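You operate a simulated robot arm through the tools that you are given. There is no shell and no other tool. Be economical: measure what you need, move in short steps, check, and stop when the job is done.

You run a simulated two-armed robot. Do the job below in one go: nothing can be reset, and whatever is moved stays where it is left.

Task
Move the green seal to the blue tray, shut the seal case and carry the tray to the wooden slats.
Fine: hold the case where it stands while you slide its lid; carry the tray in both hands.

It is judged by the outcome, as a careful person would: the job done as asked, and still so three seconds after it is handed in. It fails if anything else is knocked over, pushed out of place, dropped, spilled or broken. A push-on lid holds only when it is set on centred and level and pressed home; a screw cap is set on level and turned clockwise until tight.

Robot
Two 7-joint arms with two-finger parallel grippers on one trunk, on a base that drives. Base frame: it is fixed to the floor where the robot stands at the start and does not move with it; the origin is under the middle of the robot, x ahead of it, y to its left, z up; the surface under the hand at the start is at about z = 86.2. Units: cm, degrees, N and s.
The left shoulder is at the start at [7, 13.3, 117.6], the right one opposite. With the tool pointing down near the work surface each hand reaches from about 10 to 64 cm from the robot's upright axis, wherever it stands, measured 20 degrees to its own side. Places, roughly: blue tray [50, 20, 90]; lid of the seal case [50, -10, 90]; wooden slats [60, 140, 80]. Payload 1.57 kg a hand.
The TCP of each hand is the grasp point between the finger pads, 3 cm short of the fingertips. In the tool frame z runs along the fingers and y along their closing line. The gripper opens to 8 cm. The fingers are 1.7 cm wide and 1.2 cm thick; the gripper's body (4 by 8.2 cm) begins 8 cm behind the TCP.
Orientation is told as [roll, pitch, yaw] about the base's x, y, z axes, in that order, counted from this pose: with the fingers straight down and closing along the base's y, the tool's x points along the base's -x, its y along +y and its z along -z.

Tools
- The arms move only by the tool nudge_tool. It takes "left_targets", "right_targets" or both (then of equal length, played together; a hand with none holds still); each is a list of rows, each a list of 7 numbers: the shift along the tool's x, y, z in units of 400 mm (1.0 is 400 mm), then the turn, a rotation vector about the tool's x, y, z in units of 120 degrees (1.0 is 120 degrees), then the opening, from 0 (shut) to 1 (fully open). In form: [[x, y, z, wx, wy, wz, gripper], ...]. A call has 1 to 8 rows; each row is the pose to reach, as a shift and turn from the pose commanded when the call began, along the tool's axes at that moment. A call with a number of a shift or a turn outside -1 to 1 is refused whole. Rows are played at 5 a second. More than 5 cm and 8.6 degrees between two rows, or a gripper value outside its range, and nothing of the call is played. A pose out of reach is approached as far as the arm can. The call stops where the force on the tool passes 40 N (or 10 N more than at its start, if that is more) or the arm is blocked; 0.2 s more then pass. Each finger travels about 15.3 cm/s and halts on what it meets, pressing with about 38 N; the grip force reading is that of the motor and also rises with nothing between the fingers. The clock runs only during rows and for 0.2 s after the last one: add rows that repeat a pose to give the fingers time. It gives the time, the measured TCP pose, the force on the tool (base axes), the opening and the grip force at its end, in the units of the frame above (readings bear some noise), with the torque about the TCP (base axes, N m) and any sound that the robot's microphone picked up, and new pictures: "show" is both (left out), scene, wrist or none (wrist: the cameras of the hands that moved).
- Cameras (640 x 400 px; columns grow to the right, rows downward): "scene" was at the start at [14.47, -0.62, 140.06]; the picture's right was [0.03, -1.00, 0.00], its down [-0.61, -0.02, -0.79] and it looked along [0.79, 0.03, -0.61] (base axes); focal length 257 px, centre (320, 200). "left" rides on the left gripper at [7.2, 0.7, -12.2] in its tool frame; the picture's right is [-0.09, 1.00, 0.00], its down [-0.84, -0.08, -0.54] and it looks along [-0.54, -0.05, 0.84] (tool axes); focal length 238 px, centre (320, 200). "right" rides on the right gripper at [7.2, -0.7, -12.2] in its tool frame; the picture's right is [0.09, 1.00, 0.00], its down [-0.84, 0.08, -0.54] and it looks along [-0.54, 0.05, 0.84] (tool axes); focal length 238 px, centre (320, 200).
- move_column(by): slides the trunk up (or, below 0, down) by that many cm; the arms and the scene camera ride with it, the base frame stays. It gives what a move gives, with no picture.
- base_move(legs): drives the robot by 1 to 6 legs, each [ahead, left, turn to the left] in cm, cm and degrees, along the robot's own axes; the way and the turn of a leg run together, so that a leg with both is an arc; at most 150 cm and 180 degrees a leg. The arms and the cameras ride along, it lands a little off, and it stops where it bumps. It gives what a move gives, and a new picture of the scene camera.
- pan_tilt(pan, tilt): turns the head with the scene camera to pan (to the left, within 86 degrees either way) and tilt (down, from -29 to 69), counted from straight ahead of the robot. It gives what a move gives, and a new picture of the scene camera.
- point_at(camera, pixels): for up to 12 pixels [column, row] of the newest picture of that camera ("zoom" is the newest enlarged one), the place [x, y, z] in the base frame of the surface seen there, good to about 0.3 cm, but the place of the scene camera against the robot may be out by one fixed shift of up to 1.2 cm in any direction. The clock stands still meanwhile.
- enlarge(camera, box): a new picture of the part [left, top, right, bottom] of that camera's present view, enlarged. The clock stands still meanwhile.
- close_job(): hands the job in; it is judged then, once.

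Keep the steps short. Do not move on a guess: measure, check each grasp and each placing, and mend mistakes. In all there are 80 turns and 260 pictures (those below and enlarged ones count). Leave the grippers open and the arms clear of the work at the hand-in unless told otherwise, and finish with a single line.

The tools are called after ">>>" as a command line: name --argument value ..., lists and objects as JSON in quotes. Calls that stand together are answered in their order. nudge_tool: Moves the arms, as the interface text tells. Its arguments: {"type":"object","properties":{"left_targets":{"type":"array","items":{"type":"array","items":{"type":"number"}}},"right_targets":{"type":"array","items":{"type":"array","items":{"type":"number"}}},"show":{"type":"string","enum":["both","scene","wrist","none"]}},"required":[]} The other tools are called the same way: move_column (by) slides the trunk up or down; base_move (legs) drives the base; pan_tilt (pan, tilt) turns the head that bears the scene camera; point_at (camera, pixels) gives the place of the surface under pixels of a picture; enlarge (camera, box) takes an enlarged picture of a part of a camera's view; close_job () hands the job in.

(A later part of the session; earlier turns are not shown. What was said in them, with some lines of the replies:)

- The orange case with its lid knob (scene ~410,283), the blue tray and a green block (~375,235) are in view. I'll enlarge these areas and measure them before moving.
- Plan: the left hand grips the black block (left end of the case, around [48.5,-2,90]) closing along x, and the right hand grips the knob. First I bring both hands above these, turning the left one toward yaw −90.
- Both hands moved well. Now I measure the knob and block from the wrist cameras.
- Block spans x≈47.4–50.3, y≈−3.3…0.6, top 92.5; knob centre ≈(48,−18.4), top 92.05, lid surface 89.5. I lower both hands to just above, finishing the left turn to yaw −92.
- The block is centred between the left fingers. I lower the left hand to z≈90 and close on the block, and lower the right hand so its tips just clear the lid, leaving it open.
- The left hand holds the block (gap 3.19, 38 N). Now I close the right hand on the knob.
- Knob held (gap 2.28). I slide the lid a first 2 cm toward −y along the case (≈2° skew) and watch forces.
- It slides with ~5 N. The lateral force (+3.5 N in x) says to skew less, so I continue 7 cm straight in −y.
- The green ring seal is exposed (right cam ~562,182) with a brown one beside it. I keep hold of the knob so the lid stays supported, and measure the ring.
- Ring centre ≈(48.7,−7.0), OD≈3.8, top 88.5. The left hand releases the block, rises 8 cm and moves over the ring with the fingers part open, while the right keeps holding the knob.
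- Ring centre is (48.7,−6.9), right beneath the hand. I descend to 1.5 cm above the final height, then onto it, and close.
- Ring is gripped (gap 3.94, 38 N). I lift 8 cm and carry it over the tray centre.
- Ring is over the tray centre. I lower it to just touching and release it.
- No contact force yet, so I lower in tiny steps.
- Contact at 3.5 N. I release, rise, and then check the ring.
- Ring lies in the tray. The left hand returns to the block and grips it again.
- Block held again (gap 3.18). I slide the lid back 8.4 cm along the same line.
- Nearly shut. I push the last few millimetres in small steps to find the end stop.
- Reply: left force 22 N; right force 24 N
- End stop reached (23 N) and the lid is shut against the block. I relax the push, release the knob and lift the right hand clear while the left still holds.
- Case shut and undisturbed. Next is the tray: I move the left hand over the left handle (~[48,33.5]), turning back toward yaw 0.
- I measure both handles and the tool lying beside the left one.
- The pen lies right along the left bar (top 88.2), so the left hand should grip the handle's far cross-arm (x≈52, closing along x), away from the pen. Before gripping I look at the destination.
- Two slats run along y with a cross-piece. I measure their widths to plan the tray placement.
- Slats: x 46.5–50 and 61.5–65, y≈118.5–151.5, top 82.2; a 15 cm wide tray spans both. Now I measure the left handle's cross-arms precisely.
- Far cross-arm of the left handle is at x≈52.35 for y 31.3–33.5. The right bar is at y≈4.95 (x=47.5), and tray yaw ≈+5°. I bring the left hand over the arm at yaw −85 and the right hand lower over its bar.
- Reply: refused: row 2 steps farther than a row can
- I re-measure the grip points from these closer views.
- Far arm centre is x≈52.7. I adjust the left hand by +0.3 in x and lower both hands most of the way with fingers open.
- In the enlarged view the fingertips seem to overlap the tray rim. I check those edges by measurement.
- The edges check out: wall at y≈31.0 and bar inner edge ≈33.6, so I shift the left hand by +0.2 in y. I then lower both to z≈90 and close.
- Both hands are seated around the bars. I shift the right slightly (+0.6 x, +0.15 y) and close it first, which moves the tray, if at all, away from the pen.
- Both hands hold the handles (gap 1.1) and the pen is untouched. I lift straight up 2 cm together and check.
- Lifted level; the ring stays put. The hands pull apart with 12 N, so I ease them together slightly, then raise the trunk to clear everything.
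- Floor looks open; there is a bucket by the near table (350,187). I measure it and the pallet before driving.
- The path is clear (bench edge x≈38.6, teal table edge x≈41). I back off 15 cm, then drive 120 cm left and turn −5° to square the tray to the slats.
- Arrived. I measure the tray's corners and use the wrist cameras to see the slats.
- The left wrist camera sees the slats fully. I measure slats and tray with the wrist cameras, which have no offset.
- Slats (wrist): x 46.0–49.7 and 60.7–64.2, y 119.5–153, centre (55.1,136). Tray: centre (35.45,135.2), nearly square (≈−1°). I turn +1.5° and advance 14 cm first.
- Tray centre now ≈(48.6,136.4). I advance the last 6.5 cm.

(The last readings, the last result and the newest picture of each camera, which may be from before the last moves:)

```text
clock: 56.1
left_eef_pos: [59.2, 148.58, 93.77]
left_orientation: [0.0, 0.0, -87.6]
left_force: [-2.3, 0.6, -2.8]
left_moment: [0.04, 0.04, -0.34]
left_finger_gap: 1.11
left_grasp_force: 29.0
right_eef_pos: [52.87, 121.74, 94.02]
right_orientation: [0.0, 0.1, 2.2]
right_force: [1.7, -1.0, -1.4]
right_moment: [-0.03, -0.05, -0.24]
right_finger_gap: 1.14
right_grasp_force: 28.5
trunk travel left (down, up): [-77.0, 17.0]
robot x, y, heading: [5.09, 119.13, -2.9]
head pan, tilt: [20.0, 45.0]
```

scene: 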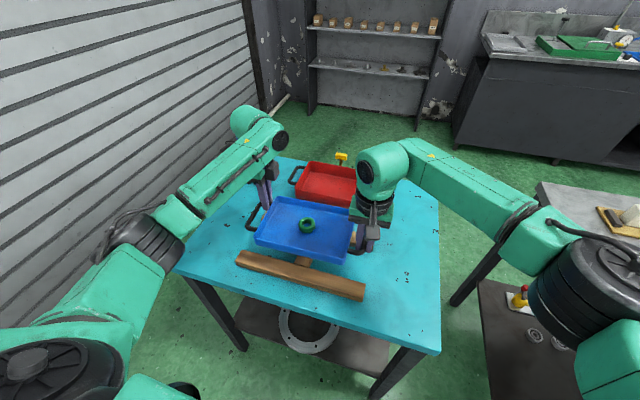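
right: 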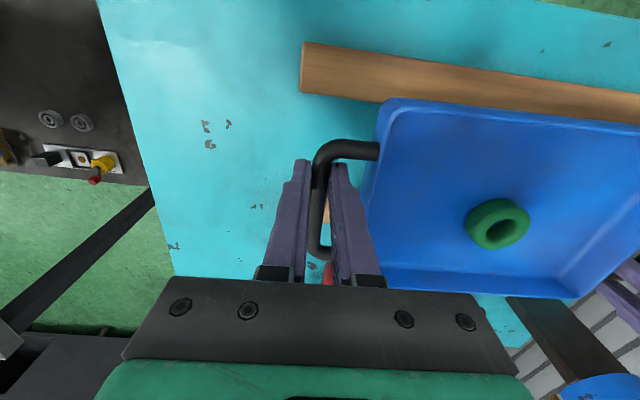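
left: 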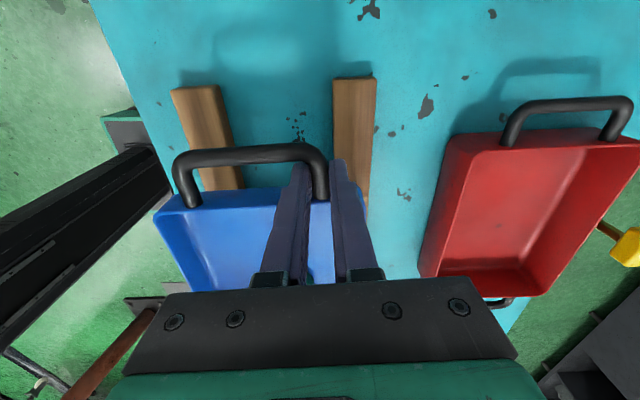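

Lowered to ~8 cm above. I measure the slats against the tray again from both wrist cameras.

>>> point_at --camera "left" --pixels '[[172, 92], [222, 87], [335, 82], [374, 80], [236, 130], [339, 150], [372, 170], [193, 195], [320, 185], [160, 222], [360, 215], [250, 156]]'

>>> point_at --camera "right" --pixels '[[306, 48], [301, 92], [450, 65], [380, 100], [395, 103], [636, 127], [636, 112], [576, 296], [400, 290], [332, 150], [318, 250], [316, 210]]'

```text
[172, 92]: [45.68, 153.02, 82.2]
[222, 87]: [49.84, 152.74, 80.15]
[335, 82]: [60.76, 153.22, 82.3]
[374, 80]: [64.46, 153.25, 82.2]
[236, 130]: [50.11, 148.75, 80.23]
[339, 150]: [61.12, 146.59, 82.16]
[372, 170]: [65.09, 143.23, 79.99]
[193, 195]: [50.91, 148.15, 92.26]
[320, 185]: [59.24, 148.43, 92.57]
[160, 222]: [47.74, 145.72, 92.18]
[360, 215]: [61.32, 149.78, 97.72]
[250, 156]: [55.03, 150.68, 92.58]
```

```text
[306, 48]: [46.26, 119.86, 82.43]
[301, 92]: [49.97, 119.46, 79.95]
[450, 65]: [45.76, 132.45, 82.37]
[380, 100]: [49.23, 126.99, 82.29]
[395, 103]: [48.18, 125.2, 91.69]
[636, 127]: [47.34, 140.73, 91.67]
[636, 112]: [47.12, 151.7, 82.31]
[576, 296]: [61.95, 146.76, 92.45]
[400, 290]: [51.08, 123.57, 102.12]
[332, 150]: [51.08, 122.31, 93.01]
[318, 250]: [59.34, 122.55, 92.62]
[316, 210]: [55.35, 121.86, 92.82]
```

Tray centre (55.1) matches the slat centre (55.2), with about 1.6 cm bearing on each. I lower 6.8 cm on the trunk.

>>> move_column --by -6.8

>>> nudge_tool --left_targets '[[0, 0, 0.005, 0, 0, 0, 0], [0, 0, 0.01, 0, 0, 0, 0], [0, 0, 0.015, 0, 0, 0, 0]]' --right_targets '[[0, 0, 0.005, 0, 0, 0, 0], [0, 0, 0.01, 0, 0, 0, 0], [0, 0, 0.015, 0, 0, 0, 0]]' --show "wrist"

```text
clock: 57.2
left_eef_pos: [59.19, 148.69, 86.95]
left_orientation: [-0.2, 0.1, -87.6]
left_force: [-2.4, 0.6, -1.5]
left_moment: [0.03, 0.03, -0.32]
left_finger_gap: 1.11
left_grasp_force: 28.5
right_eef_pos: [52.88, 121.63, 87.32]
right_orientation: [0.0, 0.0, 2.2]
right_force: [1.7, 0.1, -1.5]
right_moment: [0.01, -0.13, -0.28]
right_finger_gap: 1.13
right_grasp_force: 28.8
trunk travel left (down, up): [-70.2, 23.8]
robot x, y, heading: [5.07, 118.98, -2.7]
head pan, tilt: [20.0, 45.0]
```

```text
clock: 58.0
left_eef_pos: [59.1, 148.65, 86.38]
left_orientation: [0.0, 0.1, -87.6]
left_force: [-1.1, 3.8, -1.9]
left_moment: [0.97, 0.01, -0.34]
left_finger_gap: 1.14
left_grasp_force: 28.8
right_eef_pos: [52.73, 121.84, 86.53]
right_orientation: [0.0, 0.0, 2.3]
right_force: [1.1, -3.9, 2.6]
right_moment: [0.0, 0.0, -0.27]
right_finger_gap: 1.14
right_grasp_force: 28.7
trunk travel left (down, up): [-70.2, 23.8]
robot x, y, heading: [5.04, 119.24, -2.8]
head pan, tilt: [20.0, 45.0]
```

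right: 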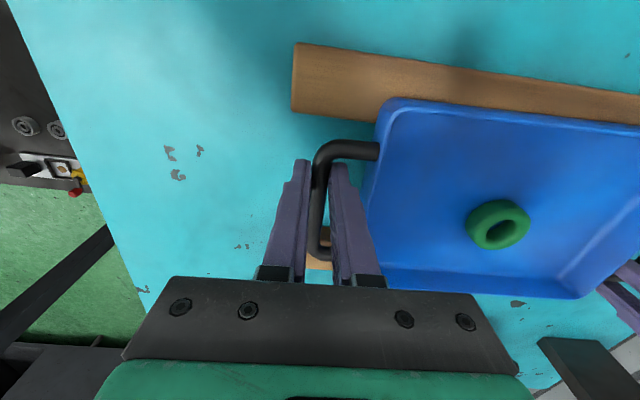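
left: 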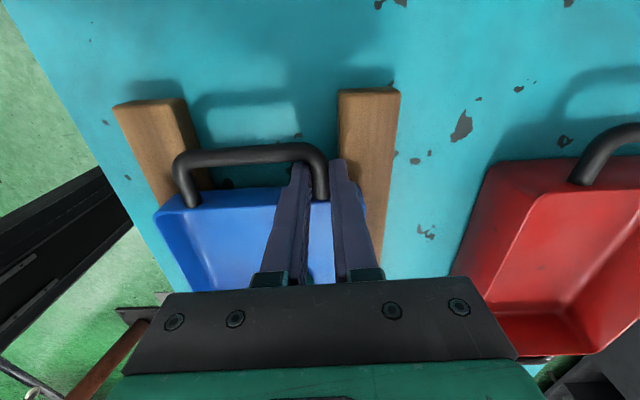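

Contact is beginning on the right side (fz +2.6, moments changed). I lower 2 mm more in fine steps.

>>> nudge_tool --left_targets '[[0, 0, 0.003, 0, 0, 0, 0], [0, 0, 0.006, 0, 0, 0, 0], [0, 0, 0.006, 0, 0, 0, 0]]' --right_targets '[[0, 0, 0.002, 0, 0, 0, 0], [0, 0, 0.004, 0, 0, 0, 0], [0, 0, 0.004, 0, 0, 0, 0]]' --show "none"

>>> point_at --camera "right" --pixels '[[380, 105], [460, 75], [420, 110], [600, 130], [440, 135], [318, 230]]'

>>> point_at --camera "left" --pixels '[[250, 156], [197, 190], [320, 190], [170, 225], [341, 130], [392, 130]]'

```text
clock: 58.8
left_eef_pos: [59.11, 148.55, 86.46]
left_orientation: [0.3, -0.1, -87.6]
left_force: [3.8, 4.3, 16.4]
left_moment: [0.36, -0.1, -0.35]
left_finger_gap: 1.16
left_grasp_force: 29.2
right_eef_pos: [52.78, 121.74, 86.46]
right_orientation: [0.0, 0.0, 2.2]
right_force: [2.0, -0.3, 0.4]
right_moment: [0.0, 0.57, -0.3]
right_finger_gap: 1.14
right_grasp_force: 28.9
trunk travel left (down, up): [-70.2, 23.8]
robot x, y, heading: [5.1, 119.5, -2.4]
head pan, tilt: [20.0, 45.0]
```

```text
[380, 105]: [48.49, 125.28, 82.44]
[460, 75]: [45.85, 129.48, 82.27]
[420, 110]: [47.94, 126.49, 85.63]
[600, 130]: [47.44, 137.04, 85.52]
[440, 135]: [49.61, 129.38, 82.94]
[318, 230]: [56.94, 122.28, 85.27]
```

```text
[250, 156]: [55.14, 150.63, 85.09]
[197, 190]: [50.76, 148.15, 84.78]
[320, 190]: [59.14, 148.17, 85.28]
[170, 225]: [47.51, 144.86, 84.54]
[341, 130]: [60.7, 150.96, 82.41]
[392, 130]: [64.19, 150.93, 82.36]
```

The left end is seated (16 N). I ease the left by 0.1 cm and lower the right slightly.

>>> nudge_tool --left_targets '[[0, 0, -0.002, 0, 0, 0, 0], [0, 0, -0.003, 0, 0, 0, 0], [0, 0, -0.003, 0, 0, 0, 0]]' --right_targets '[[0, 0, 0.001, 0, 0, 0, 0], [0, 0, 0.002, 0, 0, 0, 0], [0, 0, 0.002, 0, 0, 0, 0]]' --show "scene"

>>> enlarge --camera "scene" --box '[200, 150, 440, 320]'

```text
clock: 59.6
left_eef_pos: [58.94, 148.59, 86.42]
left_orientation: [0.1, 0.1, -87.6]
left_force: [5.4, 6.0, 13.9]
left_moment: [0.57, -0.12, -0.33]
left_finger_gap: 1.14
left_grasp_force: 28.8
right_eef_pos: [52.64, 121.7, 86.43]
right_orientation: [0.0, 0.0, 2.2]
right_force: [0.5, -4.4, 1.8]
right_moment: [-0.06, 0.23, -0.26]
right_finger_gap: 1.13
right_grasp_force: 29.3
trunk travel left (down, up): [-70.2, 23.8]
robot x, y, heading: [4.7, 118.93, -2.8]
head pan, tilt: [20.0, 45.0]
```

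scene: 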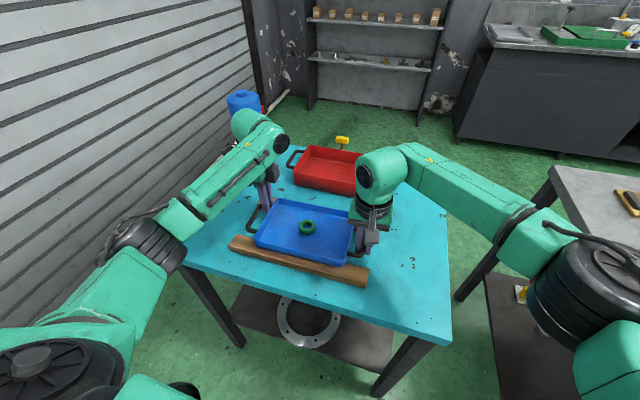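

```text
2.35 times, centred on (320, 235) of scene
```

zoom: 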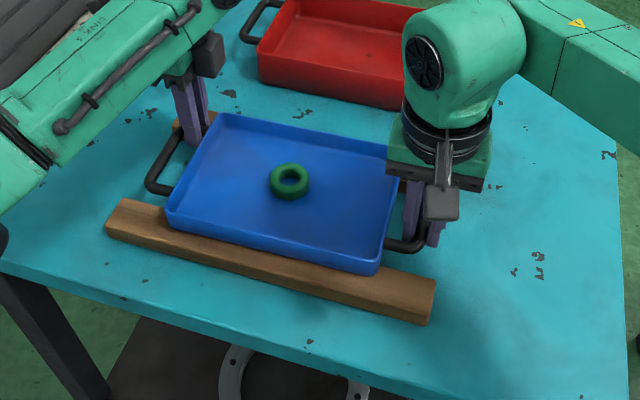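

The tray sits level on both slats with the ring inside. I open both hands to the same widths as on approach, then rise straight up.

>>> nudge_tool --left_targets '[[0, 0, 0, 0, 0, 0, 0.2], [0, 0, 0, 0, 0, 0, 0.4], [0, 0, 0, 0, 0, 0, 0.4]]' --right_targets '[[0, 0, 0, 0, 0, 0, 0.2], [0, 0, 0, 0, 0, 0, 0.34], [0, 0, 0, 0, 0, 0, 0.34]]' --show "wrist"

```text
clock: 60.4
left_eef_pos: [59.13, 148.69, 86.29]
left_orientation: [-0.1, 0.0, -87.8]
left_force: [-0.5, 0.2, 0.6]
left_moment: [-0.03, 0.03, -0.01]
left_finger_gap: 3.22
left_grasp_force: 0.1
right_eef_pos: [52.63, 121.85, 86.33]
right_orientation: [0.0, 0.0, 2.2]
right_force: [-0.4, -0.1, -0.1]
right_moment: [0.0, 0.0, -0.02]
right_finger_gap: 2.68
right_grasp_force: 0.0
trunk travel left (down, up): [-70.2, 23.8]
robot x, y, heading: [5.03, 119.23, -2.9]
head pan, tilt: [20.0, 45.0]
```

right: 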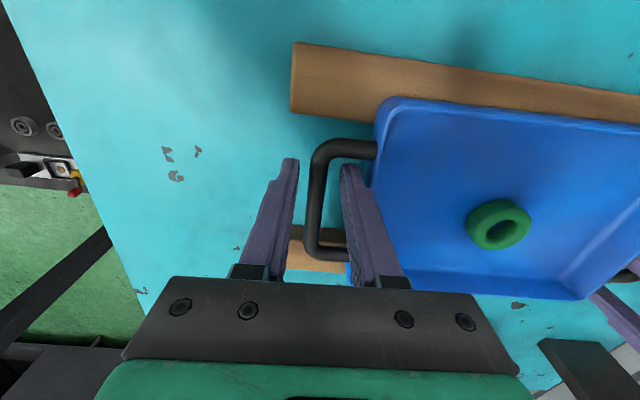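
left: 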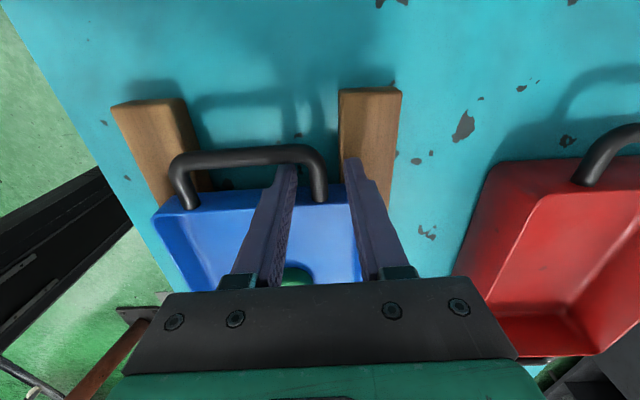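

Both bars are free of the fingers. I rise straight up 14 cm, then open fully.

>>> nudge_tool --left_targets '[[0, 0, -0.05, 0, 0, 0, 0.4], [0, 0, -0.1, 0, 0, 0, 0.4], [0, 0, -0.2, 0, 0, 0, 0.4], [0, 0, -0.28, 0, 0, 0, 0.6], [0, 0, -0.36, 0, 0, 0, 1], [0, 0, -0.36, 0, 0, 0, 1]]' --right_targets '[[0, 0, -0.05, 0, 0, 0, 0.34], [0, 0, -0.1, 0, 0, 0, 0.34], [0, 0, -0.2, 0, 0, 0, 0.34], [0, 0, -0.28, 0, 0, 0, 0.6], [0, 0, -0.36, 0, 0, 0, 1], [0, 0, -0.36, 0, 0, 0, 1]]' --show "both"

```text
clock: 61.8
left_eef_pos: [58.99, 148.76, 100.64]
left_orientation: [-0.1, 0.0, -87.5]
left_force: [-0.2, 0.1, 0.0]
left_moment: [-0.01, 0.0, -0.02]
left_finger_gap: 8.0
left_grasp_force: 0.0
right_eef_pos: [53.21, 121.84, 101.1]
right_orientation: [0.0, 0.0, 2.2]
right_force: [-0.2, -0.9, 0.5]
right_moment: [-0.01, -0.01, -0.02]
right_finger_gap: 8.0
right_grasp_force: 0.1
trunk travel left (down, up): [-70.2, 23.8]
robot x, y, heading: [4.45, 118.91, -2.6]
head pan, tilt: [20.0, 45.0]
```

scene: 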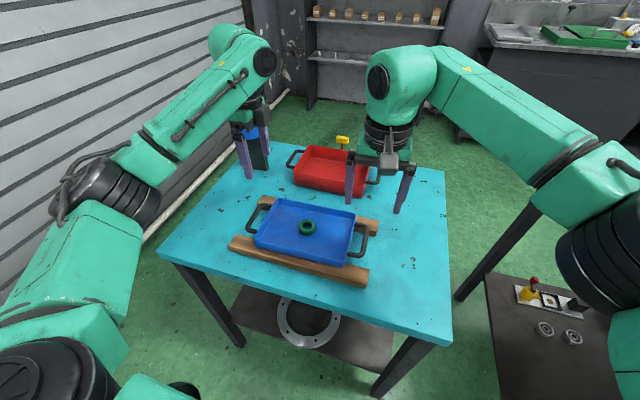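
right: 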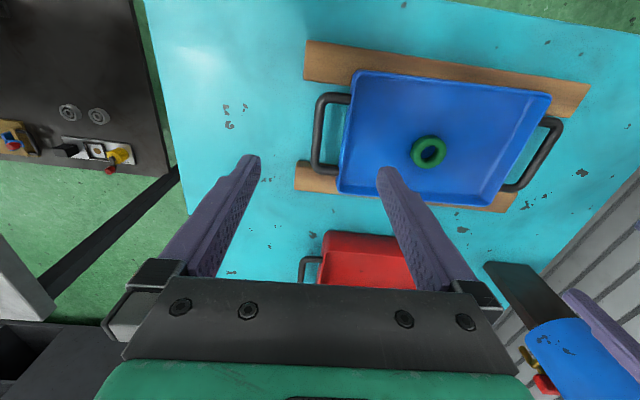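
left: 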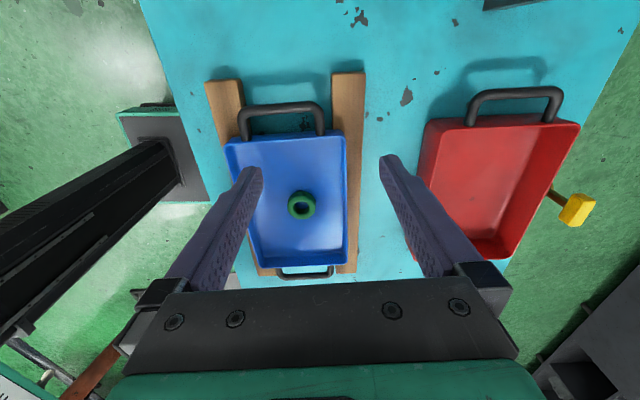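

The tray rests on both slats with the ring in it and the hands are clear. I take a last look back at the bench to confirm the case and pen.

>>> pan_tilt --pan -55 --tilt 35

```text
clock: 63.3
left_eef_pos: [58.97, 148.82, 100.64]
left_orientation: [-0.1, 0.1, -87.6]
left_force: [-0.5, 0.1, 0.6]
left_moment: [0.0, -0.02, 0.01]
left_finger_gap: 8.0
left_grasp_force: 0.0
right_eef_pos: [53.15, 121.73, 100.99]
right_orientation: [0.0, 0.0, 2.2]
right_force: [0.8, 0.7, -0.9]
right_moment: [-0.02, -0.02, -0.01]
right_finger_gap: 8.02
right_grasp_force: 0.0
trunk travel left (down, up): [-70.2, 23.8]
robot x, y, heading: [4.99, 119.36, -2.6]
head pan, tilt: [-55.0, 35.0]
```

scene: 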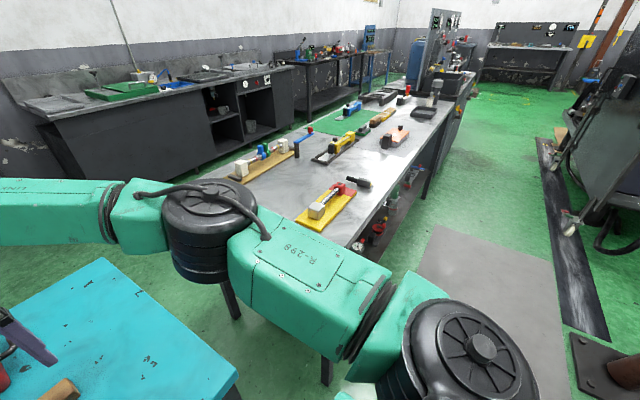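

Everything on the bench is in place: the case is shut and the pen hasn't moved. I hand in.

>>> close_job

```text
The job is handed in.
```

The green seal is in the blue tray, the seal case is shut where it stood, and the tray, carried in both hands, rests on the wooden slats with both grippers open and clear.
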